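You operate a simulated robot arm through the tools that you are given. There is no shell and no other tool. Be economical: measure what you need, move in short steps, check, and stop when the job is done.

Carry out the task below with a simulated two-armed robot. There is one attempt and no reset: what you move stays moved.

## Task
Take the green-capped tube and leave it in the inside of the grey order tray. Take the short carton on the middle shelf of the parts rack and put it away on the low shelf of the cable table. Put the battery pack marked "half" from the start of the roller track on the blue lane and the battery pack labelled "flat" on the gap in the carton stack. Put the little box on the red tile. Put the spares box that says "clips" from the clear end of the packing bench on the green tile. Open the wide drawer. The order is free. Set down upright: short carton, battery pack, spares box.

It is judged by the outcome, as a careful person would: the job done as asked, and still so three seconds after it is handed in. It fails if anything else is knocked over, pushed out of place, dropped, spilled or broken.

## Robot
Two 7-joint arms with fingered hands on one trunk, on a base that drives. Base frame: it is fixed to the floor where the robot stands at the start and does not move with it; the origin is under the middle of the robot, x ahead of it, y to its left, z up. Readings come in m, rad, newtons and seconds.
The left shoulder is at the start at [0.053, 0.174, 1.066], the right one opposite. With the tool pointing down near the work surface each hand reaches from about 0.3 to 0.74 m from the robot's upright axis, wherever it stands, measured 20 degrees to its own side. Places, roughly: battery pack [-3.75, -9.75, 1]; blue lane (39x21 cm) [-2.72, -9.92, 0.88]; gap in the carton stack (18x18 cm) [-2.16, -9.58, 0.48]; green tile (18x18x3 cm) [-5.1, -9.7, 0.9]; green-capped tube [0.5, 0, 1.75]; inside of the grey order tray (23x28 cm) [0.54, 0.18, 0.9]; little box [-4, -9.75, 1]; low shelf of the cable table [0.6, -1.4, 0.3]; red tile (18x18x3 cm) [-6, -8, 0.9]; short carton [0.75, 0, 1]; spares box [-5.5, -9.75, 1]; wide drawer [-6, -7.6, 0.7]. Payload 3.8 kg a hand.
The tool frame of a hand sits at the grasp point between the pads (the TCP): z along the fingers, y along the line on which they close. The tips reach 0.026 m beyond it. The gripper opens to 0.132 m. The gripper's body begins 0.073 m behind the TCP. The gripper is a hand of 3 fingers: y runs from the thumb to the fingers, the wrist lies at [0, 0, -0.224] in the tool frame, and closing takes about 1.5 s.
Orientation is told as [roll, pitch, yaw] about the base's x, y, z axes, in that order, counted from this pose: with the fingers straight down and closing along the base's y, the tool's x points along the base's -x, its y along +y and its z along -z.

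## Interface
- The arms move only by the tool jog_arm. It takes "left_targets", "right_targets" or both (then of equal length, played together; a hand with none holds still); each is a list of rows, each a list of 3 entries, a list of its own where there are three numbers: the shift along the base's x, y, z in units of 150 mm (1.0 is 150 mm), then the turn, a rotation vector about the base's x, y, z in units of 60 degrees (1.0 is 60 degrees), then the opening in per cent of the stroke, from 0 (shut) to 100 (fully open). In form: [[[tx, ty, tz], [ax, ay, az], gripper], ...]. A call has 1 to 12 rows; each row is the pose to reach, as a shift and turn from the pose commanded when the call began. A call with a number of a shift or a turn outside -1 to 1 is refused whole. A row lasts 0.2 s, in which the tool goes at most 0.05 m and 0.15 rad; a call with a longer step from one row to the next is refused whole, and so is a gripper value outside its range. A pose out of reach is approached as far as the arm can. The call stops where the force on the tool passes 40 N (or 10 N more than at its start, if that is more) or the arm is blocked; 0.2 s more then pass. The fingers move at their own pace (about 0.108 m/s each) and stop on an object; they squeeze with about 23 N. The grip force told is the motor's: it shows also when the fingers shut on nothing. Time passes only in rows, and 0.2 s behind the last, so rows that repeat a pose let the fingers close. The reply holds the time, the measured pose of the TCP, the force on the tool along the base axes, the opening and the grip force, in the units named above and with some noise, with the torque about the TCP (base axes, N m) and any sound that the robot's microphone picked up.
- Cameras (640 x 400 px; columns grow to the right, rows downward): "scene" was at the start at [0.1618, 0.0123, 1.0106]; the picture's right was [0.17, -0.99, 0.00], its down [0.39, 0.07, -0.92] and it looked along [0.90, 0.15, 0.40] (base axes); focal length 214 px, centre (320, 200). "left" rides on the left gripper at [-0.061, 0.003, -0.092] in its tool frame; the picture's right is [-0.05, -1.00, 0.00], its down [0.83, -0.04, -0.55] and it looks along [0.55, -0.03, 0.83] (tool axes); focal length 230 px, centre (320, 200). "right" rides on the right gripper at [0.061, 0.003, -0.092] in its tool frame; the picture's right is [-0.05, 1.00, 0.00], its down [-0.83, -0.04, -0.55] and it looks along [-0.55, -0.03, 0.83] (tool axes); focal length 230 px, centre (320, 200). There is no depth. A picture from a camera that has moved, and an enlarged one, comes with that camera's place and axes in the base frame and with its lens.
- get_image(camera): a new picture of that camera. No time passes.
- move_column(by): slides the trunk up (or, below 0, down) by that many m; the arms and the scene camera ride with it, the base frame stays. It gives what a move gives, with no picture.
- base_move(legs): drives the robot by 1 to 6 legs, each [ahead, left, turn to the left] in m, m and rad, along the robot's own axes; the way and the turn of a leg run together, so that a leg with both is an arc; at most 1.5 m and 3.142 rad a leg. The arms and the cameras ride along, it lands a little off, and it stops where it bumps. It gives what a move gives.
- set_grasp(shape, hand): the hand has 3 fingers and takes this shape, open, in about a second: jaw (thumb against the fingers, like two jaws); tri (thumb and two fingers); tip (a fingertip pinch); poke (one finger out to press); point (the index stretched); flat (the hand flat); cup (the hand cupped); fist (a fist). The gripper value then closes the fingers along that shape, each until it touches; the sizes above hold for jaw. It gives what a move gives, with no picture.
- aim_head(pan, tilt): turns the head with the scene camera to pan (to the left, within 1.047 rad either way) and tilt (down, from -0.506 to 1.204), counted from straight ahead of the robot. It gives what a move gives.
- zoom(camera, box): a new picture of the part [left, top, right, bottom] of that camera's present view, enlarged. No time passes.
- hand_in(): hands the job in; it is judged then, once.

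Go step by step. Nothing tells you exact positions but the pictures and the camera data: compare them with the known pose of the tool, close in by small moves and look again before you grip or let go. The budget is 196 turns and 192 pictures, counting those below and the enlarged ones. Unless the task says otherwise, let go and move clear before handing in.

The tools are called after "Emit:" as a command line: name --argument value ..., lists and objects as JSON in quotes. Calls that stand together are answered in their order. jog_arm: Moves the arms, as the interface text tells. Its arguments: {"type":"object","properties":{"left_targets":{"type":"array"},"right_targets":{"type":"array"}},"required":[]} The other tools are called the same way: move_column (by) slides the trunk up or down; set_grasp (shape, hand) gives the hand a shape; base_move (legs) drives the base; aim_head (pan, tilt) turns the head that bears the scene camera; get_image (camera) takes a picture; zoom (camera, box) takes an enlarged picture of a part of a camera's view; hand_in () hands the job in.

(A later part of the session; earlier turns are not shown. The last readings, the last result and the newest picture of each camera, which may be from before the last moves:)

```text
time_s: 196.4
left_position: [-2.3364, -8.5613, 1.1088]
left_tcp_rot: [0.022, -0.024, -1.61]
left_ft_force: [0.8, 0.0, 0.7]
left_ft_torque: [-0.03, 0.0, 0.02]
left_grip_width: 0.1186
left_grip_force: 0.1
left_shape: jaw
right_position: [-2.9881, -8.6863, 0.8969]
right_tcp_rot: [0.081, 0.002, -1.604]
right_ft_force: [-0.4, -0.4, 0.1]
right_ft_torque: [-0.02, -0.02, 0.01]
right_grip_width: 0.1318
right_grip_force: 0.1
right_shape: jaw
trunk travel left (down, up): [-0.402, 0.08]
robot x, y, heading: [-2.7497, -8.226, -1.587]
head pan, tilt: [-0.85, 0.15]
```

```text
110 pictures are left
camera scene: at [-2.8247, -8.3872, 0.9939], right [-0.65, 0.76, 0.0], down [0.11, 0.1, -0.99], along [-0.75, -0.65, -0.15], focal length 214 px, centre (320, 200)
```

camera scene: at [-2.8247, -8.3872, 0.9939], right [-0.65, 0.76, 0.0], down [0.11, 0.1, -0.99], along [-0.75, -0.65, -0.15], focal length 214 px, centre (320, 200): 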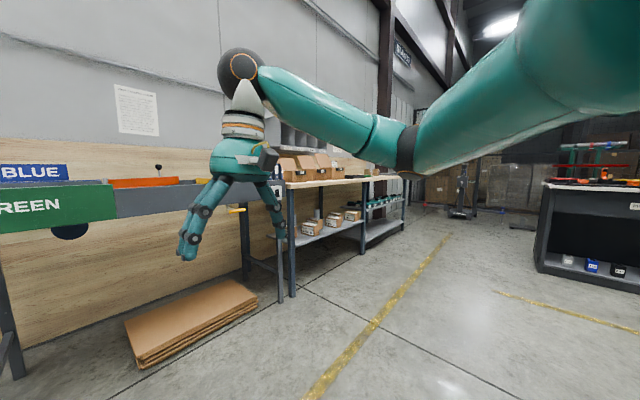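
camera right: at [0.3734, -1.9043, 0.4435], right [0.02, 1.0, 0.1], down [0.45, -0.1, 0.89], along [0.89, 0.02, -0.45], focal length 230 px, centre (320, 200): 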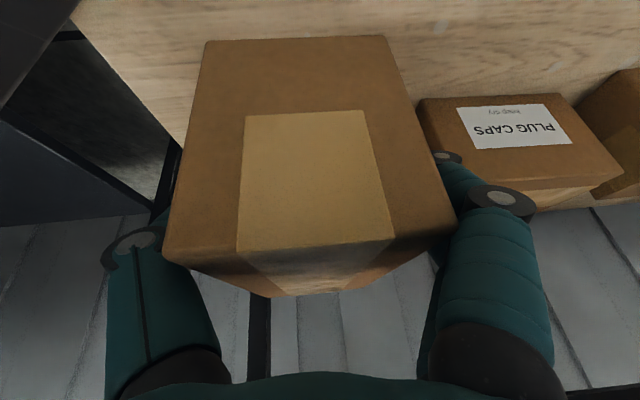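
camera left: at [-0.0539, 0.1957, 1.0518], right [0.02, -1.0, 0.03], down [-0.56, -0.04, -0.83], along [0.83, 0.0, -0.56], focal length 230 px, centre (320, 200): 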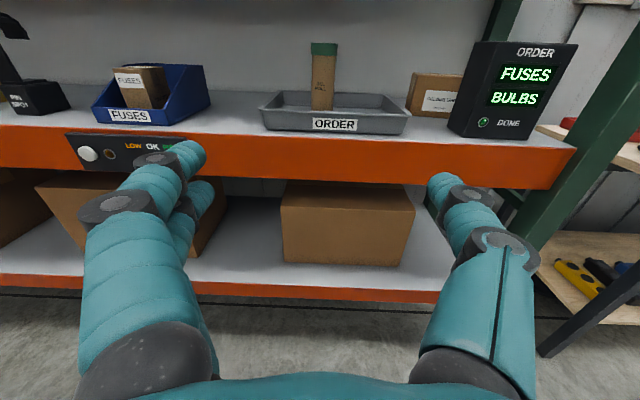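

I see the carton stack on a round turntable (gap at front right), the roller track with blue and green lanes, and the packing bench. I'll raise the right hand and move to the start of the track, then look down at it.

Emit:
jog_arm --right_targets '[[[0, 0.15, 0.25], [-0.07, 0, 0], 100], [[0, 0.3, 0.5], [-0.07, 0, 0], 100], [[0, 0.45, 0.75], [-0.07, 0, 0], 100], [[0, 0.5, 1], [-0.07, 0, 0], 100]]'

Emit:
move_column --by 0.08

Emit:
base_move --legs '[[0, -0.85, 0.01], [0.7, 0, 0]]'

Emit:
get_image --camera "right"

Emit:
aim_head --pan 0.0 --tilt 0.45

Emit:
get_image --camera "scene"

```text
time_s: 197.4
left_position: [-2.3365, -8.5611, 1.1072]
left_tcp_rot: [0.021, -0.026, -1.611]
left_ft_force: [0.3, -1.1, 0.2]
left_ft_torque: [0.02, 0.0, 0.01]
left_grip_width: 0.1187
left_grip_force: 0.0
left_shape: jaw
right_position: [-2.9874, -8.6118, 1.0484]
right_tcp_rot: [0.084, -0.071, -1.603]
right_ft_force: [-0.1, -0.7, 0.1]
right_ft_torque: [-0.01, 0.01, 0.02]
right_grip_width: 0.1321
right_grip_force: 0.1
right_shape: jaw
trunk travel left (down, up): [-0.402, 0.08]
robot x, y, heading: [-2.7546, -8.2282, -1.577]
head pan, tilt: [-0.85, 0.15]
```

```text
time_s: 198.6
left_position: [-2.3384, -8.5627, 1.1866]
left_tcp_rot: [0.021, -0.023, -1.608]
left_ft_force: [0.0, -0.7, 0.7]
left_ft_torque: [0.01, 0.0, -0.02]
left_grip_width: 0.1188
left_grip_force: 0.0
left_shape: jaw
right_position: [-2.9882, -8.6115, 1.1271]
right_tcp_rot: [0.082, -0.067, -1.602]
right_ft_force: [0.0, -0.7, 0.4]
right_ft_torque: [-0.03, 0.02, 0.0]
right_grip_width: 0.132
right_grip_force: 0.0
right_shape: jaw
trunk travel left (down, up): [-0.482, 0.0]
robot x, y, heading: [-2.754, -8.2283, -1.579]
head pan, tilt: [-0.85, 0.15]
```

```text
time_s: 209.8
left_position: [-3.171, -9.2605, 1.1881]
left_tcp_rot: [0.021, -0.024, -1.599]
left_ft_force: [0.2, 0.1, -0.4]
left_ft_torque: [-0.01, 0.01, 0.02]
left_grip_width: 0.1186
left_grip_force: 0.1
left_shape: jaw
right_position: [-3.8214, -9.3185, 1.1279]
right_tcp_rot: [0.083, -0.07, -1.592]
right_ft_force: [0.1, 0.3, -0.4]
right_ft_torque: [0.02, 0.02, -0.02]
right_grip_width: 0.1319
right_grip_force: 0.0
right_shape: jaw
trunk travel left (down, up): [-0.482, 0.0]
robot x, y, heading: [-3.5931, -8.931, -1.571]
head pan, tilt: [-0.85, 0.15]
```

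```text
109 pictures are left
camera right: at [-3.8252, -9.2502, 1.2155], right [0.99, -0.07, 0.09], down [-0.11, -0.79, 0.61], along [0.03, -0.61, -0.79], focal length 230 px, centre (320, 200)
```

right: 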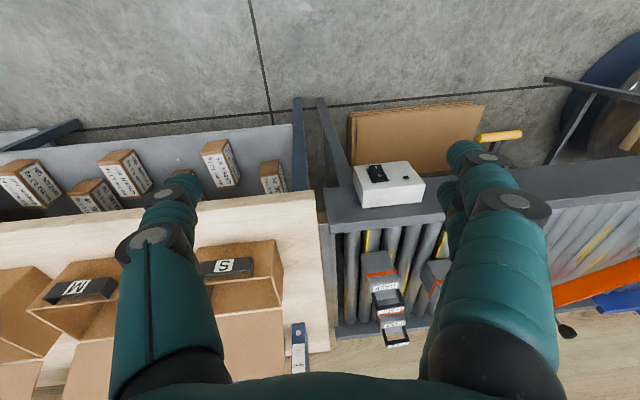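

```text
time_s: 211.0
left_position: [-3.1714, -9.26, 1.1877]
left_tcp_rot: [0.021, -0.024, -1.599]
left_ft_force: [1.1, 0.1, 0.4]
left_ft_torque: [-0.01, -0.02, 0.0]
left_grip_width: 0.1189
left_grip_force: 0.1
left_shape: jaw
right_position: [-3.8231, -9.3175, 1.1268]
right_tcp_rot: [0.083, -0.069, -1.592]
right_ft_force: [-0.9, 0.4, 0.1]
right_ft_torque: [0.03, 0.02, 0.02]
right_grip_width: 0.1319
right_grip_force: 0.1
right_shape: jaw
trunk travel left (down, up): [-0.482, 0.0]
robot x, y, heading: [-3.5932, -8.9312, -1.567]
head pan, tilt: [0.0, 0.45]
```

```text
108 pictures are left
camera scene: at [-3.5915, -9.1319, 1.0752], right [-1.0, 0.0, 0.0], down [0.0, 0.43, -0.9], along [0.0, -0.9, -0.43], focal length 214 px, centre (320, 200)
```

scene: 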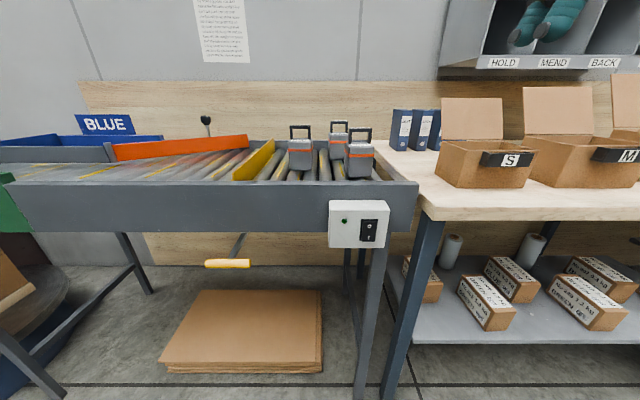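

Three battery packs stand at the start of the track, and blue items next to them on the bench. I'll zoom in on the labels.

Emit:
zoom --camera "scene" --box '[260, 95, 450, 205]'

Emit:
zoom --camera "right" --box '[280, 180, 480, 380]'

Emit:
aim_head --pan -0.8 --tilt 0.45

Emit:
get_image --camera "scene"

```text
3.37 times, centred on (355, 150) of scene
camera zoom: at [-3.5915, -9.1319, 1.0752], right [-1.0, 0.0, 0.0], down [0.0, 0.43, -0.9], along [0.0, -0.9, -0.43], focal length 722 px, centre (202, 368)
```

zoom: 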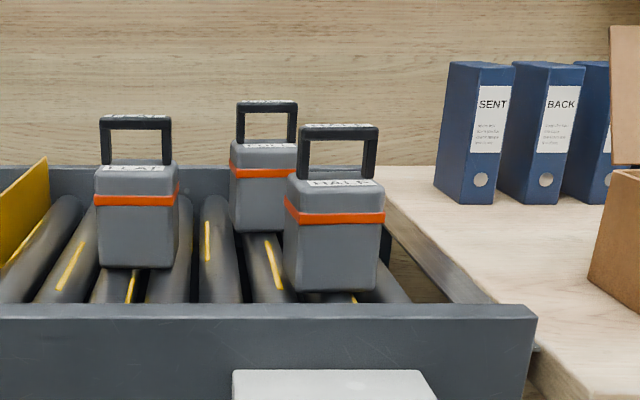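

```text
2.00 times, centred on (380, 280) of right
camera zoom: at [-3.8252, -9.2502, 1.2154], right [0.99, -0.07, 0.09], down [-0.11, -0.79, 0.61], along [0.03, -0.61, -0.79], focal length 460 px, centre (200, 40)
```

zoom: 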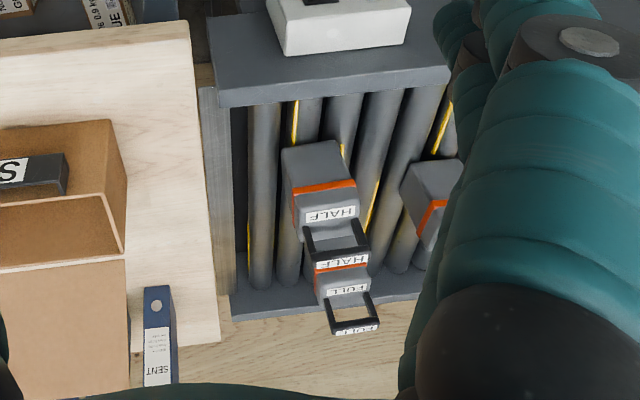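

```text
time_s: 212.1
left_position: [-3.1712, -9.2608, 1.1869]
left_tcp_rot: [0.02, -0.025, -1.598]
left_ft_force: [-0.5, -0.7, 0.7]
left_ft_torque: [0.02, 0.0, 0.0]
left_grip_width: 0.1187
left_grip_force: 0.1
left_shape: jaw
right_position: [-3.8218, -9.3169, 1.1272]
right_tcp_rot: [0.085, -0.069, -1.59]
right_ft_force: [0.1, -0.5, -0.5]
right_ft_torque: [0.0, -0.02, 0.0]
right_grip_width: 0.1321
right_grip_force: 0.0
right_shape: jaw
trunk travel left (down, up): [-0.482, 0.0]
robot x, y, heading: [-3.5916, -8.9318, -1.569]
head pan, tilt: [-0.799, 0.45]
```

```text
105 pictures are left
camera scene: at [-3.6572, -9.1042, 1.0751], right [-0.7, 0.72, 0.0], down [0.31, 0.3, -0.9], along [-0.64, -0.63, -0.44], focal length 214 px, centre (320, 200)
```

scene: 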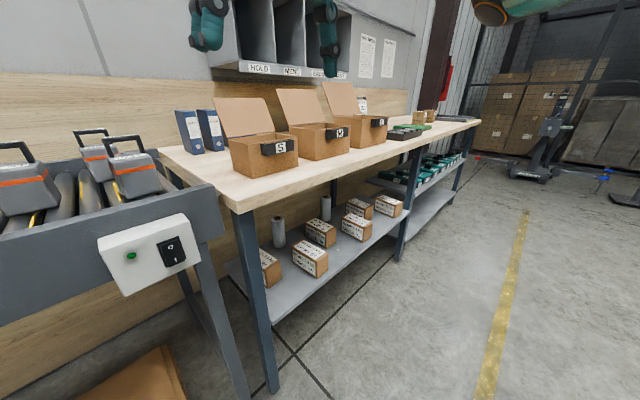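

HALF is the front pack at about [−3.697, −9.705] (handle top z≈1.00, base ≈0.885); FLAT is at about [−3.536, −9.757]; the "little box" should be the S carton. I'll drive 0.2 m closer, level the right hand and bring it above HALF.

Emit:
base_move --legs '[[0.18, 0, 0]]'

Emit:
jog_arm --right_targets '[[[0.2, -0.2, 0], [0.033, 0.04, 0], 100], [[0.4, -0.4, 0], [0.066, 0.08, 0], 100], [[0.6, -0.6, 0], [0.066, 0.08, 0], 100], [[0.8, -0.8, 0], [0.066, 0.08, 0], 100]]'

Emit:
get_image --camera "right"

Emit:
aim_head --pan 0 --tilt 0.45

Emit:
get_image --camera "scene"

```text
time_s: 213.6
left_position: [-3.1709, -9.4408, 1.1871]
left_tcp_rot: [0.02, -0.026, -1.602]
left_ft_force: [0.7, -0.5, 1.4]
left_ft_torque: [-0.01, -0.01, 0.04]
left_grip_width: 0.1183
left_grip_force: 0.0
left_shape: jaw
right_position: [-3.8222, -9.4967, 1.1302]
right_tcp_rot: [0.082, -0.069, -1.593]
right_ft_force: [0.2, -0.6, 0.0]
right_ft_torque: [0.03, -0.02, 0.01]
right_grip_width: 0.132
right_grip_force: 0.1
right_shape: jaw
trunk travel left (down, up): [-0.482, 0.0]
robot x, y, heading: [-3.5905, -9.1071, -1.574]
head pan, tilt: [-0.799, 0.45]
```

```text
time_s: 214.6
left_position: [-3.1702, -9.4411, 1.1867]
left_tcp_rot: [0.018, -0.024, -1.601]
left_ft_force: [-0.9, 0.1, -1.5]
left_ft_torque: [0.0, 0.0, -0.03]
left_grip_width: 0.1185
left_grip_force: 0.1
left_shape: jaw
right_position: [-3.6995, -9.6146, 1.1264]
right_tcp_rot: [-0.004, -0.002, -1.589]
right_ft_force: [0.4, -0.3, 0.3]
right_ft_torque: [-0.01, 0.0, 0.02]
right_grip_width: 0.132
right_grip_force: 0.1
right_shape: jaw
trunk travel left (down, up): [-0.482, 0.0]
robot x, y, heading: [-3.5911, -9.1139, -1.575]
head pan, tilt: [-0.799, 0.45]
```

```text
104 pictures are left
camera right: at [-3.6951, -9.5536, 1.219], right [1.0, -0.07, 0.0], down [-0.06, -0.83, 0.56], along [-0.04, -0.55, -0.83], focal length 230 px, centre (320, 200)
```

right: 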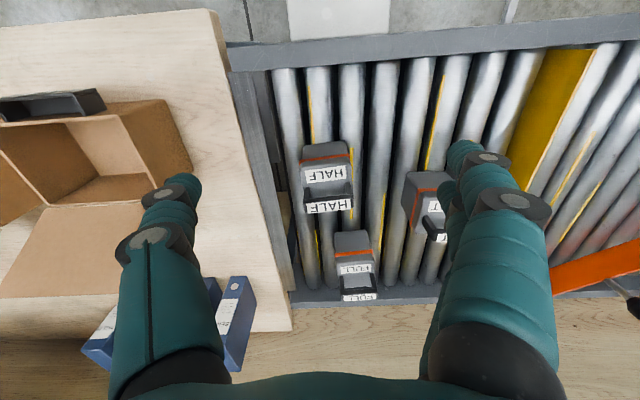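

```text
time_s: 215.8
left_position: [-3.1715, -9.4413, 1.1885]
left_tcp_rot: [0.021, -0.024, -1.601]
left_ft_force: [-0.2, -0.2, -0.8]
left_ft_torque: [-0.01, -0.02, 0.01]
left_grip_width: 0.1185
left_grip_force: 0.0
left_shape: jaw
right_position: [-3.7006, -9.6142, 1.1278]
right_tcp_rot: [-0.002, -0.001, -1.589]
right_ft_force: [0.0, -0.1, -1.3]
right_ft_torque: [-0.02, 0.0, 0.01]
right_grip_width: 0.1322
right_grip_force: 0.1
right_shape: jaw
trunk travel left (down, up): [-0.482, 0.0]
robot x, y, heading: [-3.5942, -9.1075, -1.571]
head pan, tilt: [0.0, 0.45]
```

```text
103 pictures are left
camera scene: at [-3.5918, -9.3109, 1.0751], right [-1.0, 0.0, 0.0], down [0.0, 0.44, -0.9], along [0.0, -0.9, -0.44], focal length 214 px, centre (320, 200)
```

scene: 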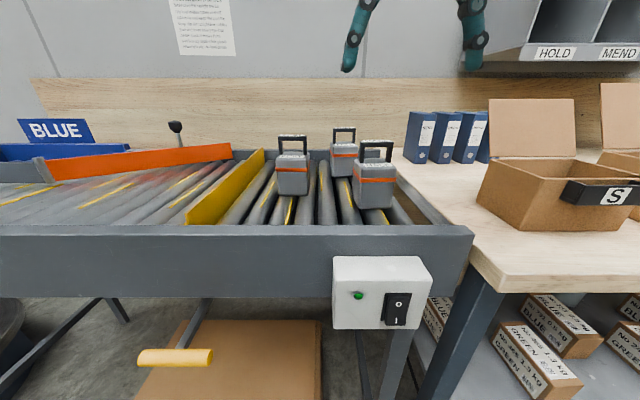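

Refined: handle at [−3.696, −9.706]. I'll move over it and descend to z≈1.0, then check.

Emit:
jog_arm --right_targets '[[[0.02, -0.2, 0], [0, 0, 0], 100], [[0.03, -0.4, 0], [0, 0, 0], 100], [[0.03, -0.6, -0.1], [0, 0, 0], 100], [[0.03, -0.61, -0.35], [0, 0, 0], 100], [[0.03, -0.61, -0.6], [0, 0, 0], 100], [[0.03, -0.61, -0.85], [0, 0, 0], 100]]'

Emit:
get_image --camera "right"

Emit:
zoom --camera "scene" --box '[240, 60, 480, 210]'

```text
time_s: 217.2
left_position: [-3.1715, -9.4404, 1.1867]
left_tcp_rot: [0.023, -0.025, -1.601]
left_ft_force: [0.9, -0.2, 0.3]
left_ft_torque: [-0.01, -0.01, 0.01]
left_grip_width: 0.1184
left_grip_force: 0.1
left_shape: jaw
right_position: [-3.6967, -9.7075, 1.0001]
right_tcp_rot: [0.0, -0.004, -1.589]
right_ft_force: [-0.2, 0.1, -0.6]
right_ft_torque: [0.02, -0.02, -0.02]
right_grip_width: 0.1318
right_grip_force: 0.0
right_shape: jaw
trunk travel left (down, up): [-0.482, 0.0]
robot x, y, heading: [-3.592, -9.1107, -1.572]
head pan, tilt: [0.0, 0.45]
```

```text
102 pictures are left
camera right: at [-3.6925, -9.6467, 1.0915], right [1.0, -0.07, 0.0], down [-0.06, -0.83, 0.56], along [-0.04, -0.56, -0.83], focal length 230 px, centre (320, 200)
```

right: 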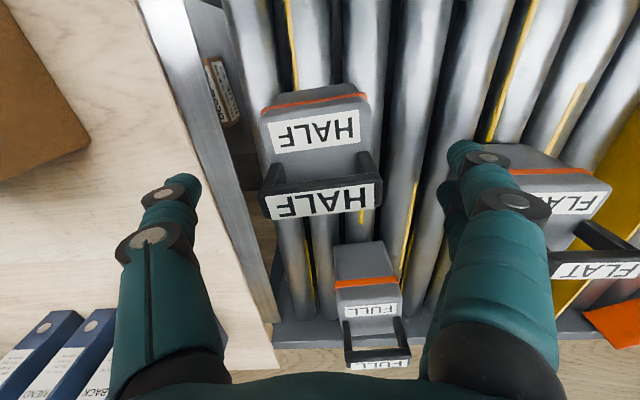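

```text
2.67 times, centred on (360, 135) of scene
camera zoom: at [-3.5917, -9.3112, 1.075], right [-1.0, 0.0, 0.0], down [0.0, 0.44, -0.9], along [0.0, -0.9, -0.44], focal length 572 px, centre (213, 373)
```

zoom: 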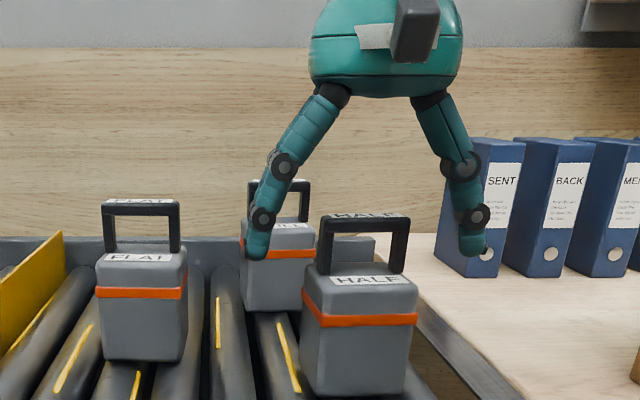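

Well centred. I'll descend to z 0.945 and close on the body.

Emit:
jog_arm --right_targets '[[[0, 0, -0.15], [0, 0, 0], 100], [[0, 0, -0.27], [0, 0, 0], 100], [[0, 0, -0.36], [0, 0, 0], 100], [[0, 0, -0.36], [0, 0, 0], 0], [[0, 0, -0.36], [0, 0, 0], 0], [[0, 0, -0.36], [0, 0, 0], 0], [[0, 0, -0.36], [0, 0, 0], 0], [[0, 0, -0.36], [0, 0, 0], 0], [[0, 0, -0.36], [0, 0, 0], 0]]'

Emit:
get_image --camera "right"

Emit:
zoom --camera "scene" --box '[240, 60, 480, 210]'

```text
time_s: 219.2
left_position: [-3.1721, -9.4403, 1.1867]
left_tcp_rot: [0.02, -0.024, -1.599]
left_ft_force: [0.3, -1.0, 1.3]
left_ft_torque: [-0.05, 0.0, -0.02]
left_grip_width: 0.1186
left_grip_force: 0.0
left_shape: jaw
right_position: [-3.6969, -9.7071, 0.9461]
right_tcp_rot: [0.0, -0.001, -1.589]
right_ft_force: [0.0, 0.3, 0.1]
right_ft_torque: [0.04, -0.02, 0.08]
right_grip_width: 0.0603
right_grip_force: 23.3
right_shape: jaw
trunk travel left (down, up): [-0.482, 0.0]
robot x, y, heading: [-3.5913, -9.1064, -1.572]
head pan, tilt: [0.0, 0.45]
```

```text
100 pictures are left
camera right: at [-3.6934, -9.6463, 1.038], right [1.0, -0.07, 0.0], down [-0.06, -0.83, 0.56], along [-0.04, -0.56, -0.83], focal length 230 px, centre (320, 200)
```

right: 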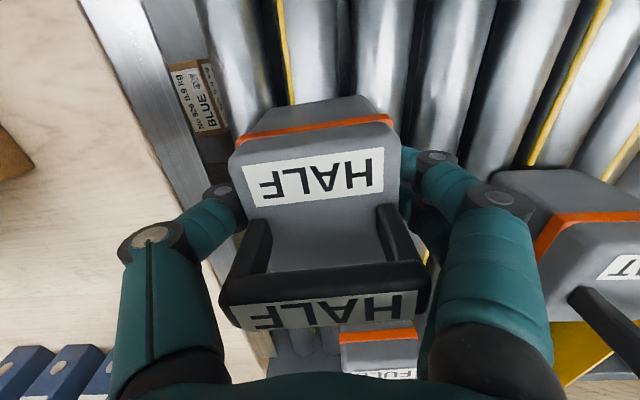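

```text
2.67 times, centred on (360, 135) of scene
camera zoom: at [-3.5917, -9.311, 1.0751], right [-1.0, 0.0, 0.0], down [0.0, 0.44, -0.9], along [0.0, -0.9, -0.44], focal length 572 px, centre (213, 373)
```

zoom: 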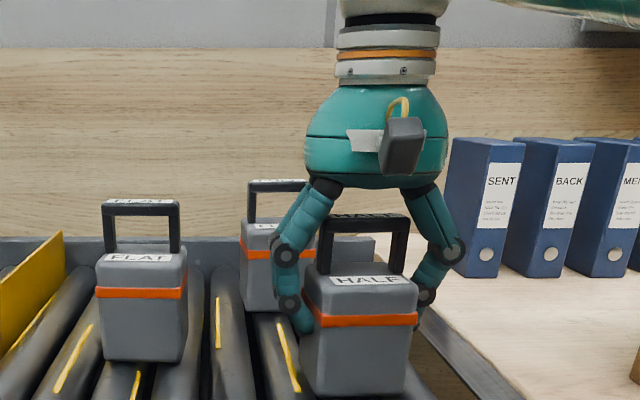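

Gripped at 0.060 m. I'll lift it 0.15 m and check it hangs straight.

Emit:
jog_arm --right_targets '[[[0, 0, 0.1], [0, 0, 0], 0], [[0, 0, 0.3], [0, 0, 0], 0], [[0, 0, 0.5], [0, 0, 0], 0], [[0, 0, 0.75], [0, 0, 0], 0], [[0, 0.1, 1], [0, 0, 0], 0]]'

Emit:
get_image --camera "scene"

Emit:
get_image --camera "left"

```text
time_s: 220.4
left_position: [-3.1724, -9.4401, 1.1884]
left_tcp_rot: [0.022, -0.027, -1.601]
left_ft_force: [-0.9, 0.7, -0.3]
left_ft_torque: [-0.02, -0.01, 0.01]
left_grip_width: 0.1186
left_grip_force: 0.0
left_shape: jaw
right_position: [-3.6981, -9.6924, 1.0973]
right_tcp_rot: [-0.002, -0.002, -1.592]
right_ft_force: [0.1, 0.5, -8.0]
right_ft_torque: [-0.02, 0.0, -0.01]
right_grip_width: 0.0602
right_grip_force: 23.2
right_shape: jaw
trunk travel left (down, up): [-0.482, 0.0]
robot x, y, heading: [-3.5927, -9.1104, -1.573]
head pan, tilt: [0.0, 0.45]
```

```text
98 pictures are left
camera scene: at [-3.5922, -9.3105, 1.0754], right [-1.0, 0.0, 0.0], down [0.0, 0.43, -0.9], along [0.0, -0.9, -0.43], focal length 214 px, centre (320, 200)
```

scene: 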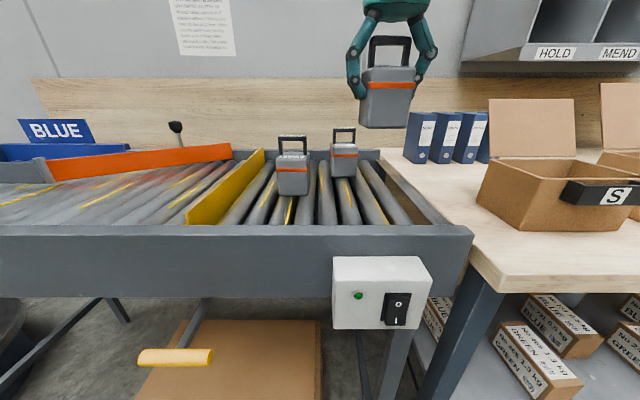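

```text
97 pictures are left
camera left: at [-3.173, -9.4985, 1.2825], right [-1.0, -0.02, -0.02], down [-0.03, 0.85, 0.53], along [0.0, 0.53, -0.85], focal length 230 px, centre (320, 200)
```

left: 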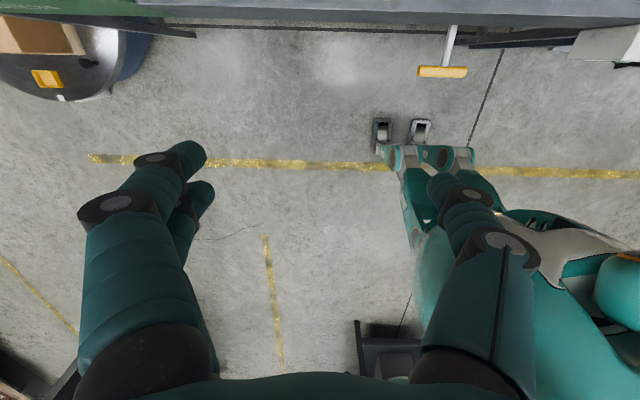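

HALF hangs straight. Now I'll move it aside and bring the left hand towards FLAT at about [−3.537, −9.763].

Emit:
jog_arm --left_targets '[[[-0.2, -0.18, 0], [0.01, 0.01, 0], 100], [[-0.4, -0.36, 0], [0.02, 0.02, 0], 100], [[-0.6, -0.54, 0], [0.02, 0.02, 0], 100], [[-0.8, -0.72, 0], [0.02, 0.02, 0], 100]]' --right_targets '[[[-0.2, 0.2, 0.1], [0, 0, 0], 0], [[-0.4, 0.4, 0.2], [0, 0, 0], 0], [[-0.6, 0.6, 0.3], [0, 0, 0], 0], [[-0.8, 0.8, 0.4], [0, 0, 0], 0]]'

Emit:
jog_arm --left_targets '[[[-0.2, -0.18, 0], [0, 0, 0], 100], [[-0.4, -0.36, 0], [0, 0, 0], 100], [[-0.6, -0.54, 0], [0, 0, 0], 100], [[-0.8, -0.72, 0], [0, 0, 0], 100]]' --right_targets '[[[-0.1, 0.1, 0], [0, 0, 0], 0], [[-0.2, 0.2, 0], [0, 0, 0], 0], [[-0.3, 0.3, 0], [0, 0, 0], 0], [[-0.4, 0.4, 0], [0, 0, 0], 0]]'

Emit:
get_image --camera "scene"

```text
time_s: 221.4
left_position: [-3.2954, -9.5485, 1.1884]
left_tcp_rot: [0.001, -0.004, -1.599]
left_ft_force: [0.8, -0.1, -0.1]
left_ft_torque: [-0.02, -0.05, 0.0]
left_grip_width: 0.1318
left_grip_force: 0.1
left_shape: jaw
right_position: [-3.8208, -9.5722, 1.1548]
right_tcp_rot: [0.0, -0.001, -1.591]
right_ft_force: [-0.6, 0.2, -8.2]
right_ft_torque: [0.02, -0.02, -0.02]
right_grip_width: 0.0597
right_grip_force: 22.7
right_shape: jaw
trunk travel left (down, up): [-0.482, 0.0]
robot x, y, heading: [-3.5906, -9.1105, -1.566]
head pan, tilt: [0.0, 0.45]
```

```text
time_s: 222.4
left_position: [-3.4153, -9.659, 1.1874]
left_tcp_rot: [0.0, -0.004, -1.597]
left_ft_force: [0.1, -0.3, 0.3]
left_ft_torque: [0.03, -0.01, -0.01]
left_grip_width: 0.132
left_grip_force: 0.0
left_shape: jaw
right_position: [-3.8808, -9.5129, 1.1551]
right_tcp_rot: [0.0, -0.002, -1.594]
right_ft_force: [-0.7, 0.2, -8.5]
right_ft_torque: [-0.03, 0.01, -0.03]
right_grip_width: 0.0602
right_grip_force: 22.7
right_shape: jaw
trunk travel left (down, up): [-0.482, 0.0]
robot x, y, heading: [-3.5956, -9.1102, -1.575]
head pan, tilt: [0.0, 0.45]
```

```text
96 pictures are left
camera scene: at [-3.5938, -9.3113, 1.075], right [-1.0, 0.0, 0.0], down [0.0, 0.44, -0.9], along [0.0, -0.9, -0.44], focal length 214 px, centre (320, 200)
```

scene: 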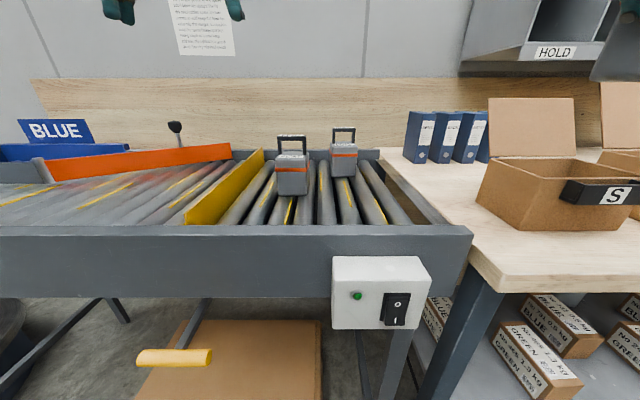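

Emit:
jog_arm --left_targets '[[[-0.2, -0.18, 0], [0, 0, 0], 100], [[-0.4, -0.36, 0], [0, 0, 0], 100], [[-0.6, -0.54, 0], [0, 0, 0], 100], [[-0.81, -0.69, 0], [0, 0, 0], 100], [[-0.81, -0.69, -0.3], [0, 0, 0], 100], [[-0.81, -0.69, -0.6], [0, 0, 0], 100], [[-0.81, -0.69, -0.9], [0, 0, 0], 100]]'

Emit:
zoom --camera "scene" --box '[180, 60, 420, 210]'

```text
time_s: 224.0
left_position: [-3.5241, -9.7295, 1.0688]
left_tcp_rot: [0.0, -0.006, -1.598]
left_ft_force: [0.1, -0.9, 0.5]
left_ft_torque: [0.0, 0.01, 0.0]
left_grip_width: 0.132
left_grip_force: 0.1
left_shape: jaw
left hand out of reach, approached as far as the arm can: row 3, 4, 5, 6, 7
right_position: [-3.8782, -9.5139, 1.1559]
right_tcp_rot: [-0.003, -0.003, -1.59]
right_ft_force: [0.5, -0.1, -7.7]
right_ft_torque: [-0.01, 0.0, -0.03]
right_grip_width: 0.0601
right_grip_force: 22.6
right_shape: jaw
trunk travel left (down, up): [-0.482, 0.0]
robot x, y, heading: [-3.5915, -9.1094, -1.57]
head pan, tilt: [0.0, 0.45]
```

```text
2.67 times, centred on (300, 135) of scene
camera zoom: at [-3.5914, -9.3116, 1.075], right [-1.0, 0.0, 0.0], down [0.0, 0.44, -0.9], along [0.0, -0.9, -0.44], focal length 572 px, centre (373, 373)
```

zoom: 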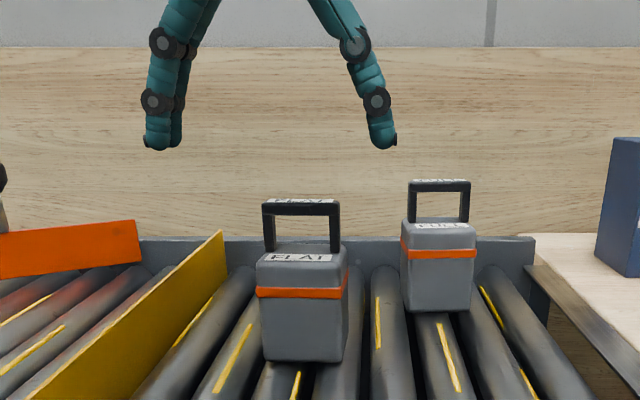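

Out of reach for the left arm from here; I'll raise it and shift the base 0.12 m to the right and a little closer.

Emit:
jog_arm --left_targets '[[[0.2, 0.1, 0.2], [0, 0, 0], 100], [[0.4, 0.2, 0.4], [0, 0, 0], 100], [[0.6, 0.3, 0.5], [0, 0, 0], 100]]'

Emit:
base_move --legs '[[0.04, -0.13, 0]]'

Emit:
get_image --camera "scene"

```text
time_s: 224.8
left_position: [-3.4327, -9.6824, 1.1421]
left_tcp_rot: [0.0, -0.004, -1.598]
left_ft_force: [-0.4, -1.0, 0.1]
left_ft_torque: [-0.03, 0.01, 0.0]
left_grip_width: 0.132
left_grip_force: 0.0
left_shape: jaw
right_position: [-3.877, -9.5126, 1.1553]
right_tcp_rot: [-0.001, -0.001, -1.589]
right_ft_force: [-0.2, 0.0, -8.5]
right_ft_torque: [0.0, 0.02, -0.01]
right_grip_width: 0.06
right_grip_force: 22.9
right_shape: jaw
trunk travel left (down, up): [-0.482, 0.0]
robot x, y, heading: [-3.5943, -9.109, -1.567]
head pan, tilt: [0.0, 0.45]
```

```text
time_s: 226.6
left_position: [-3.5637, -9.7243, 1.142]
left_tcp_rot: [0.0, -0.005, -1.599]
left_ft_force: [0.2, 0.0, -0.4]
left_ft_torque: [-0.01, 0.01, 0.0]
left_grip_width: 0.132
left_grip_force: 0.1
left_shape: jaw
right_position: [-4.0092, -9.5529, 1.155]
right_tcp_rot: [-0.003, -0.002, -1.592]
right_ft_force: [-0.9, 0.4, -8.4]
right_ft_torque: [0.02, -0.01, 0.04]
right_grip_width: 0.0598
right_grip_force: 22.8
right_shape: jaw
trunk travel left (down, up): [-0.482, 0.0]
robot x, y, heading: [-3.7202, -9.1518, -1.573]
head pan, tilt: [0.0, 0.45]
```

```text
94 pictures are left
camera scene: at [-3.7215, -9.3512, 1.0751], right [-1.0, 0.0, 0.0], down [0.0, 0.44, -0.9], along [0.0, -0.9, -0.44], focal length 214 px, centre (320, 200)
```

scene: 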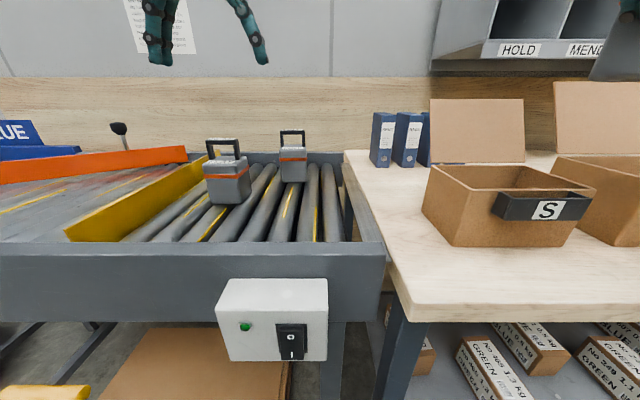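

Emit:
jog_arm --left_targets '[[[0.1, -0.1, -0.1], [0, 0, 0], 100], [[0.13, -0.18, -0.3], [0, 0, 0], 100], [[0.13, -0.18, -0.6], [0, 0, 0], 100], [[0.13, -0.18, -0.82], [0, 0, 0], 100]]'

Emit:
zoom --camera "scene" --box '[140, 70, 340, 220]'

Emit:
get_image --camera "left"

```text
time_s: 227.6
left_position: [-3.5446, -9.7514, 1.0189]
left_tcp_rot: [-0.001, -0.006, -1.6]
left_ft_force: [0.7, -0.9, 0.7]
left_ft_torque: [-0.02, 0.02, 0.0]
left_grip_width: 0.1321
left_grip_force: 0.0
left_shape: jaw
right_position: [-4.0082, -9.553, 1.1548]
right_tcp_rot: [-0.002, -0.003, -1.592]
right_ft_force: [0.6, -0.3, -7.7]
right_ft_torque: [-0.01, -0.01, 0.02]
right_grip_width: 0.0599
right_grip_force: 22.6
right_shape: jaw
trunk travel left (down, up): [-0.482, 0.0]
robot x, y, heading: [-3.7219, -9.152, -1.569]
head pan, tilt: [0.0, 0.45]
```

```text
2.67 times, centred on (240, 145) of scene
camera zoom: at [-3.7214, -9.3514, 1.075], right [-1.0, 0.0, 0.0], down [0.0, 0.44, -0.9], along [0.0, -0.9, -0.44], focal length 572 px, centre (533, 347)
```

zoom: 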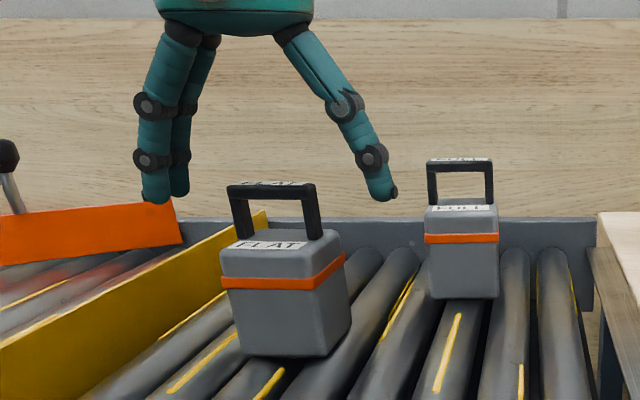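

```text
92 pictures are left
camera left: at [-3.5436, -9.8121, 1.1116], right [-1.0, -0.02, 0.0], down [-0.02, 0.83, 0.55], along [-0.01, 0.55, -0.83], focal length 230 px, centre (320, 200)
```

left: 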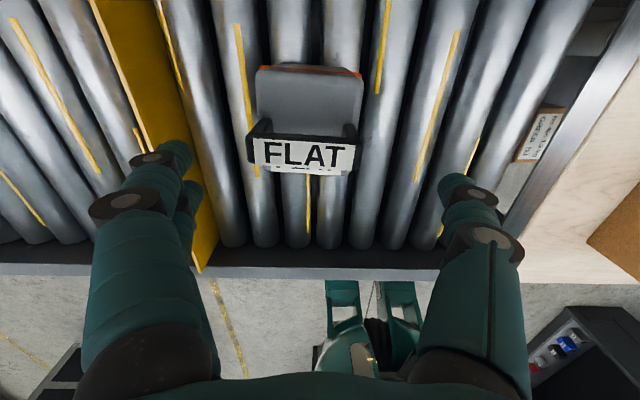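

The left wrist view puts FLAT's handle at [−3.536, −9.772]. I'll correct, narrow the opening a little (diverter nearby), descend and close.

Emit:
jog_arm --left_targets '[[[0.05, -0.1, 0], [0, 0, 0], 80], [[0.06, -0.135, -0.05], [0, 0, 0], 80], [[0.06, -0.135, -0.2], [0, 0, 0], 80], [[0.06, -0.135, -0.35], [0, 0, 0], 80], [[0.06, -0.135, -0.48], [0, 0, 0], 80]]'

Emit:
get_image --camera "left"

```text
time_s: 228.8
left_position: [-3.5357, -9.7707, 0.9458]
left_tcp_rot: [0.001, -0.004, -1.6]
left_ft_force: [0.0, -0.1, 0.2]
left_ft_torque: [-0.02, -0.01, 0.0]
left_grip_width: 0.1058
left_grip_force: 0.0
left_shape: jaw
right_position: [-4.0085, -9.5519, 1.1561]
right_tcp_rot: [-0.002, -0.001, -1.591]
right_ft_force: [-0.1, -0.2, -8.4]
right_ft_torque: [-0.02, -0.01, 0.03]
right_grip_width: 0.0601
right_grip_force: 22.8
right_shape: jaw
trunk travel left (down, up): [-0.482, 0.0]
robot x, y, heading: [-3.7221, -9.1492, -1.578]
head pan, tilt: [0.0, 0.45]
```

```text
91 pictures are left
camera left: at [-3.5345, -9.8327, 1.0377], right [-1.0, -0.02, 0.0], down [-0.02, 0.83, 0.55], along [-0.01, 0.55, -0.83], focal length 230 px, centre (320, 200)
```

left: 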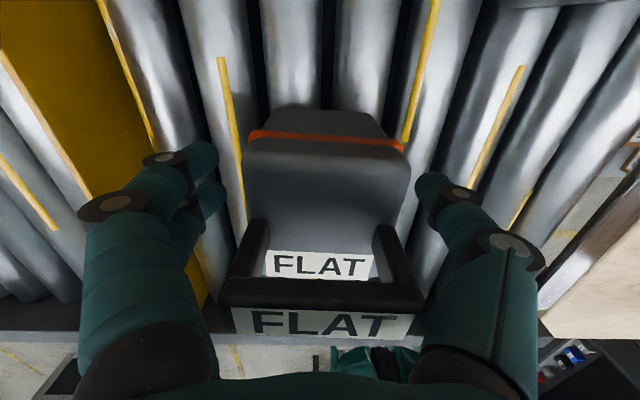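

Well straddled. Closing and lifting.

Emit:
jog_arm --left_targets '[[[0, 0, 0], [0, 0, 0], 0], [[0, 0, 0], [0, 0, 0], 0], [[0, 0, 0], [0, 0, 0], 0], [[0, 0, 0], [0, 0, 0], 0], [[0, 0, 0], [0, 0, 0], 0], [[0, 0, 0.15], [0, 0, 0], 0], [[0, 0, 0.4], [0, 0, 0], 0], [[0, 0, 0.7], [0, 0, 0], 0], [[0, 0, 1], [0, 0, 0], 0]]'

Emit:
aim_head --pan 0.7 --tilt 0.35

Emit:
get_image --camera "scene"

```text
time_s: 230.8
left_position: [-3.5368, -9.772, 1.0957]
left_tcp_rot: [-0.001, -0.003, -1.601]
left_ft_force: [-0.1, 0.0, -8.8]
left_ft_torque: [-0.06, 0.0, 0.03]
left_grip_width: 0.0596
left_grip_force: 23.1
left_shape: jaw
right_position: [-4.0088, -9.5521, 1.1554]
right_tcp_rot: [-0.001, -0.002, -1.59]
right_ft_force: [-0.4, 1.0, -8.5]
right_ft_torque: [-0.02, 0.01, 0.0]
right_grip_width: 0.0599
right_grip_force: 22.5
right_shape: jaw
trunk travel left (down, up): [-0.482, 0.0]
robot x, y, heading: [-3.721, -9.15, -1.576]
head pan, tilt: [0.0, 0.45]
```

```text
time_s: 231.8
left_position: [-3.5372, -9.7736, 1.0935]
left_tcp_rot: [-0.002, -0.004, -1.599]
left_ft_force: [-0.4, -0.7, -8.7]
left_ft_torque: [-0.03, -0.01, 0.01]
left_grip_width: 0.0598
left_grip_force: 23.1
left_shape: jaw
right_position: [-4.0093, -9.553, 1.1545]
right_tcp_rot: [-0.002, -0.001, -1.592]
right_ft_force: [-0.9, 0.0, -7.9]
right_ft_torque: [0.02, 0.0, -0.02]
right_grip_width: 0.0599
right_grip_force: 23.2
right_shape: jaw
trunk travel left (down, up): [-0.482, 0.0]
robot x, y, heading: [-3.7217, -9.1457, -1.563]
head pan, tilt: [0.7, 0.351]
```

```text
90 pictures are left
camera scene: at [-3.6615, -9.3312, 1.0841], right [-0.77, -0.64, 0.0], down [-0.22, 0.26, -0.94], along [0.6, -0.72, -0.34], focal length 214 px, centre (320, 200)
```

scene: 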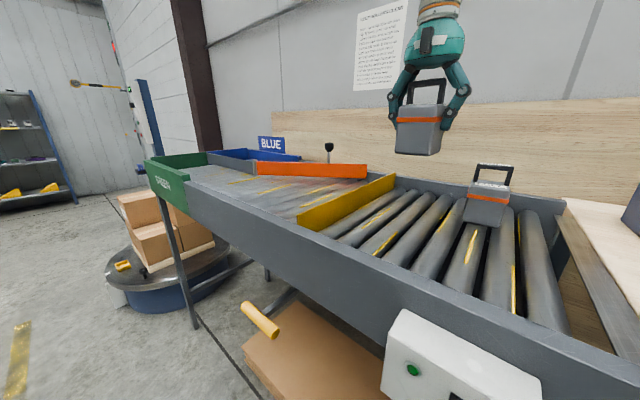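

Both packs are held. The blue lane is at the back-left end of the track. I'll pull the hands in, back up slightly, strafe left to x≈−2.6 and look at the lane.

Emit:
jog_arm --left_targets '[[[0.1, 0.25, 0.1], [0, 0, 0], 0], [[0.2, 0.5, 0.2], [0, 0, 0], 0], [[0.3, 0.75, 0.3], [0, 0, 0], 0], [[0.4, 1, 0.3], [0, 0, 0], 0]]'

Emit:
base_move --legs '[[-0.03, 0, 0], [0, 1.1, 0]]'

Emit:
aim_head --pan 0 --tilt 0.45

Emit:
get_image --camera "scene"

Emit:
get_image --camera "right"

```text
time_s: 232.8
left_position: [-3.4751, -9.6188, 1.1403]
left_tcp_rot: [-0.002, -0.006, -1.598]
left_ft_force: [-0.1, 0.4, -8.3]
left_ft_torque: [-0.05, 0.03, -0.03]
left_grip_width: 0.0599
left_grip_force: 23.4
left_shape: jaw
right_position: [-4.0075, -9.5525, 1.1558]
right_tcp_rot: [-0.002, -0.002, -1.59]
right_ft_force: [0.5, 0.5, -8.5]
right_ft_torque: [-0.02, 0.02, 0.02]
right_grip_width: 0.0601
right_grip_force: 23.3
right_shape: jaw
trunk travel left (down, up): [-0.482, 0.0]
robot x, y, heading: [-3.7231, -9.1512, -1.574]
head pan, tilt: [0.7, 0.351]
```

```text
time_s: 243.1
left_position: [-2.4049, -9.6123, 1.1409]
left_tcp_rot: [0.0, -0.003, -1.626]
left_ft_force: [0.2, -0.4, -7.6]
left_ft_torque: [-0.03, 0.02, 0.01]
left_grip_width: 0.0598
left_grip_force: 23.0
left_shape: jaw
right_position: [-2.9336, -9.532, 1.1549]
right_tcp_rot: [-0.002, 0.0, -1.617]
right_ft_force: [0.1, 0.0, -7.9]
right_ft_torque: [0.0, 0.02, 0.01]
right_grip_width: 0.06
right_grip_force: 23.4
right_shape: jaw
trunk travel left (down, up): [-0.482, 0.0]
robot x, y, heading: [-2.6381, -9.1376, -1.603]
head pan, tilt: [0.7, 0.351]
```

```text
time_s: 244.2
left_position: [-2.4038, -9.6127, 1.14]
left_tcp_rot: [0.0, -0.003, -1.627]
left_ft_force: [-0.9, 0.2, -8.3]
left_ft_torque: [-0.01, -0.02, -0.02]
left_grip_width: 0.0599
left_grip_force: 22.8
left_shape: jaw
right_position: [-2.9336, -9.5314, 1.1545]
right_tcp_rot: [-0.001, -0.001, -1.617]
right_ft_force: [0.0, 0.5, -7.6]
right_ft_torque: [0.02, -0.01, -0.01]
right_grip_width: 0.06
right_grip_force: 22.7
right_shape: jaw
trunk travel left (down, up): [-0.482, 0.0]
robot x, y, heading: [-2.6385, -9.1409, -1.598]
head pan, tilt: [0.0, 0.45]
```

```text
89 pictures are left
camera scene: at [-2.6412, -9.3372, 1.0749], right [-1.0, 0.03, 0.0], down [0.01, 0.44, -0.9], along [-0.02, -0.9, -0.44], focal length 214 px, centre (320, 200)
```

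scene: 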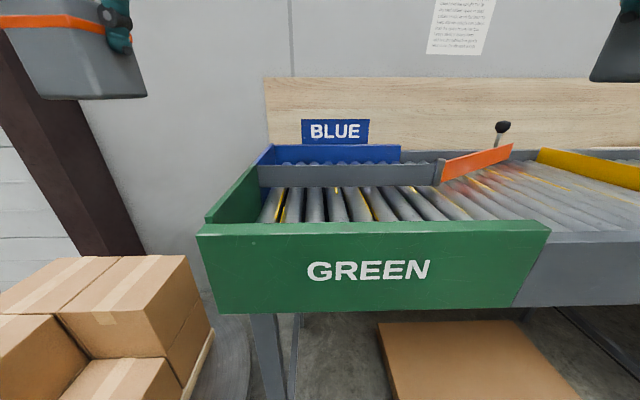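

```text
88 pictures are left
camera right: at [-2.9275, -9.4701, 1.2469], right [1.0, -0.1, 0.0], down [-0.08, -0.83, 0.56], along [-0.06, -0.55, -0.83], focal length 230 px, centre (320, 200)
```

right: 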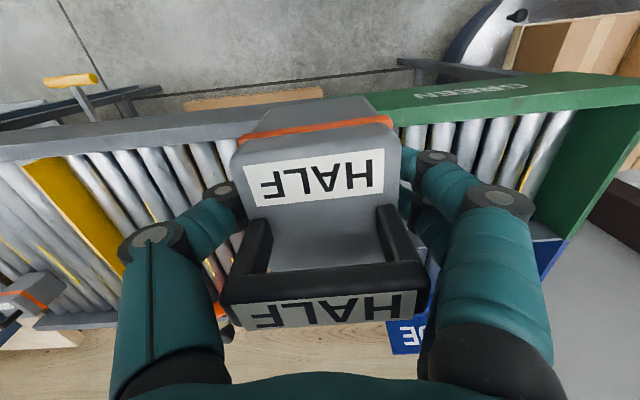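

The blue lane is between the grey divider (y≈−9.81) and the blue back wall (y≈−10.04), x −2.92…−2.52. I'll straighten the heading and move as close as is safe to the track.

Emit:
base_move --legs '[[0, -0.06, 0.03], [0.14, 0, 0]]'

Emit:
get_image --camera "scene"

Emit:
get_image --camera "left"

```text
time_s: 246.3
left_position: [-2.4488, -9.7442, 1.142]
left_tcp_rot: [0.001, -0.007, -1.595]
left_ft_force: [0.1, 0.8, -8.3]
left_ft_torque: [-0.04, 0.01, -0.03]
left_grip_width: 0.0598
left_grip_force: 23.1
left_shape: jaw
right_position: [-2.9808, -9.6787, 1.1565]
right_tcp_rot: [-0.001, -0.004, -1.586]
right_ft_force: [0.3, 0.4, -7.8]
right_ft_torque: [-0.03, 0.03, -0.04]
right_grip_width: 0.0598
right_grip_force: 23.2
right_shape: jaw
trunk travel left (down, up): [-0.482, 0.0]
robot x, y, heading: [-2.6991, -9.2747, -1.571]
head pan, tilt: [0.0, 0.45]
```

```text
87 pictures are left
camera scene: at [-2.6944, -9.4762, 1.0753], right [-1.0, 0.0, 0.0], down [0.0, 0.44, -0.9], along [0.0, -0.9, -0.44], focal length 214 px, centre (320, 200)
```

scene: 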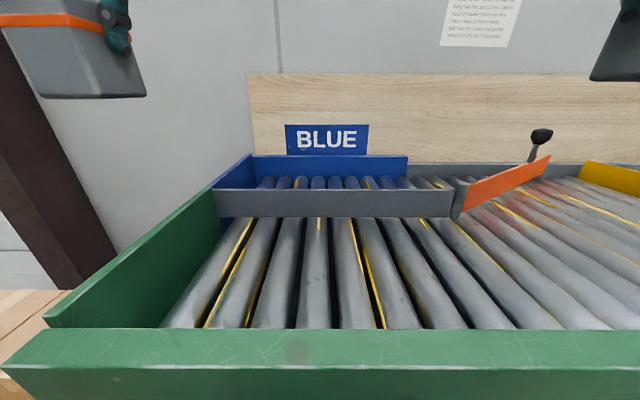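

```text
86 pictures are left
camera left: at [-2.447, -9.8048, 1.2338], right [-1.0, -0.03, 0.0], down [-0.02, 0.83, 0.55], along [-0.02, 0.55, -0.83], focal length 230 px, centre (320, 200)
```

left: 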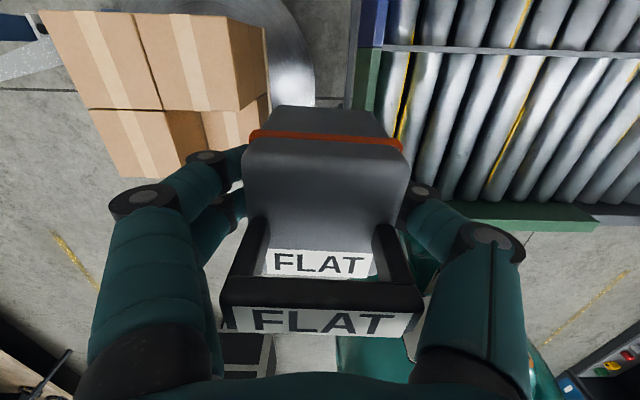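

Now the right hand goes over the lane: target [−2.76, −9.92].

Emit:
jog_arm --right_targets '[[[0.19, -0.2, 0], [0, 0, 0], 0], [[0.38, -0.4, 0], [0, 0, 0], 0], [[0.57, -0.6, 0], [0, 0, 0], 0], [[0.75, -0.8, 0], [0, 0, 0], 0]]'

Emit:
jog_arm --right_targets '[[[0.19, -0.2, -0.1], [0, 0, 0], 0], [[0.38, -0.4, -0.25], [0, 0, 0], 0], [[0.57, -0.6, -0.45], [0, 0, 0], 0], [[0.73, -0.82, -0.6], [0, 0, 0], 0]]'

Emit:
get_image --camera "scene"

Emit:
get_image --camera "right"

```text
time_s: 247.3
left_position: [-2.4473, -9.7451, 1.1395]
left_tcp_rot: [-0.002, -0.001, -1.596]
left_ft_force: [0.5, 0.5, -8.7]
left_ft_torque: [-0.06, -0.03, 0.06]
left_grip_width: 0.0599
left_grip_force: 23.4
left_shape: jaw
right_position: [-2.8668, -9.7996, 1.1527]
right_tcp_rot: [-0.003, -0.003, -1.587]
right_ft_force: [0.3, -0.2, -8.5]
right_ft_torque: [0.0, 0.02, 0.0]
right_grip_width: 0.0604
right_grip_force: 22.7
right_shape: jaw
trunk travel left (down, up): [-0.482, 0.0]
robot x, y, heading: [-2.6991, -9.2741, -1.563]
head pan, tilt: [0.0, 0.45]
```

```text
refused: row 3 steps farther than a row can; nothing moved
```

```text
85 pictures are left
camera scene: at [-2.6933, -9.4776, 1.0747], right [-1.0, 0.0, 0.0], down [0.0, 0.44, -0.9], along [0.0, -0.9, -0.44], focal length 214 px, centre (320, 200)
```

scene: 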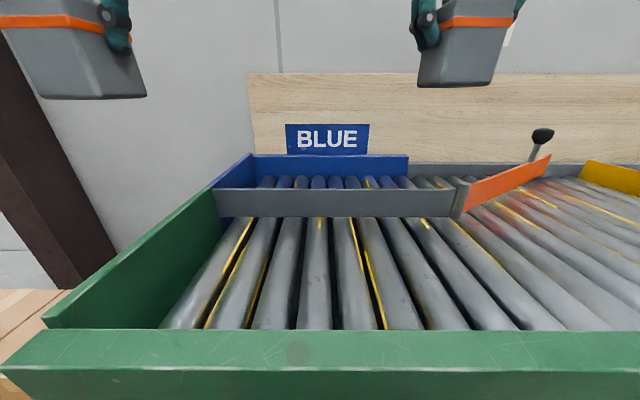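

```text
84 pictures are left
camera right: at [-2.8624, -9.7389, 1.2455], right [1.0, -0.07, 0.0], down [-0.05, -0.83, 0.56], along [-0.04, -0.55, -0.83], focal length 230 px, centre (320, 200)
```

right: 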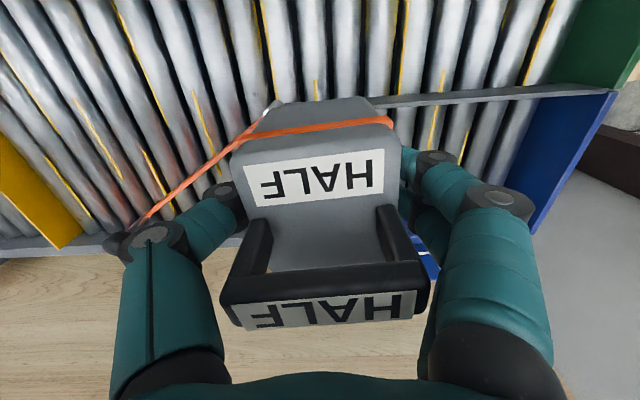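

Emit:
jog_arm --right_targets '[[[0.16, -0.16, 0], [0, 0, 0], 0], [[0.32, -0.32, 0], [0, 0, 0], 0], [[0.48, -0.48, 0], [0, 0, 0], 0], [[0.64, -0.64, -0.1], [0, 0, 0], 0], [[0.76, -0.8, -0.3], [0, 0, 0], 0], [[0.76, -0.8, -0.5], [0, 0, 0], 0]]'

Emit:
get_image --camera "scene"

Emit:
get_image --camera "right"

```text
time_s: 248.7
left_position: [-2.4477, -9.744, 1.1397]
left_tcp_rot: [-0.001, 0.0, -1.595]
left_ft_force: [0.3, -0.3, -8.9]
left_ft_torque: [-0.02, -0.01, -0.01]
left_grip_width: 0.0599
left_grip_force: 23.6
left_shape: jaw
right_position: [-2.7643, -9.8913, 1.0937]
right_tcp_rot: [-0.003, 0.001, -1.587]
right_ft_force: [0.2, -0.7, -9.5]
right_ft_torque: [0.01, 0.03, 0.02]
right_grip_width: 0.0598
right_grip_force: 22.5
right_shape: jaw
right hand out of reach, approached as far as the arm can: row 4, 5, 6
trunk travel left (down, up): [-0.482, 0.0]
robot x, y, heading: [-2.6991, -9.2779, -1.566]
head pan, tilt: [0.0, 0.45]
```

```text
83 pictures are left
camera scene: at [-2.6937, -9.4775, 1.0747], right [-1.0, 0.0, 0.0], down [0.0, 0.44, -0.9], along [0.0, -0.9, -0.44], focal length 214 px, centre (320, 200)
```

scene: 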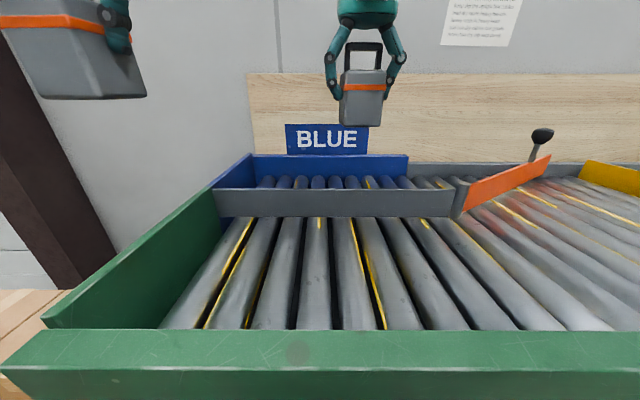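

```text
82 pictures are left
camera right: at [-2.7607, -9.8311, 1.1863], right [1.0, -0.07, 0.0], down [-0.05, -0.83, 0.56], along [-0.04, -0.55, -0.83], focal length 230 px, centre (320, 200)
```

right: 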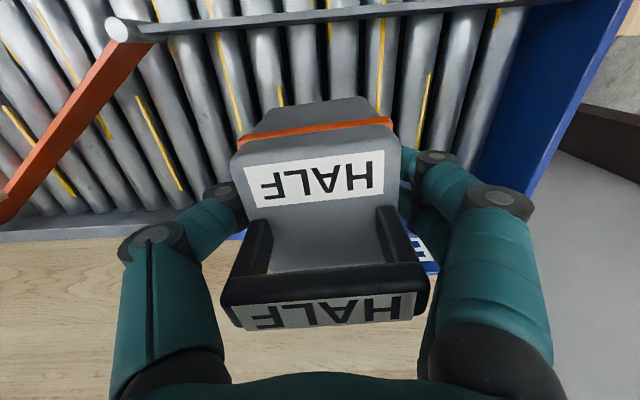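

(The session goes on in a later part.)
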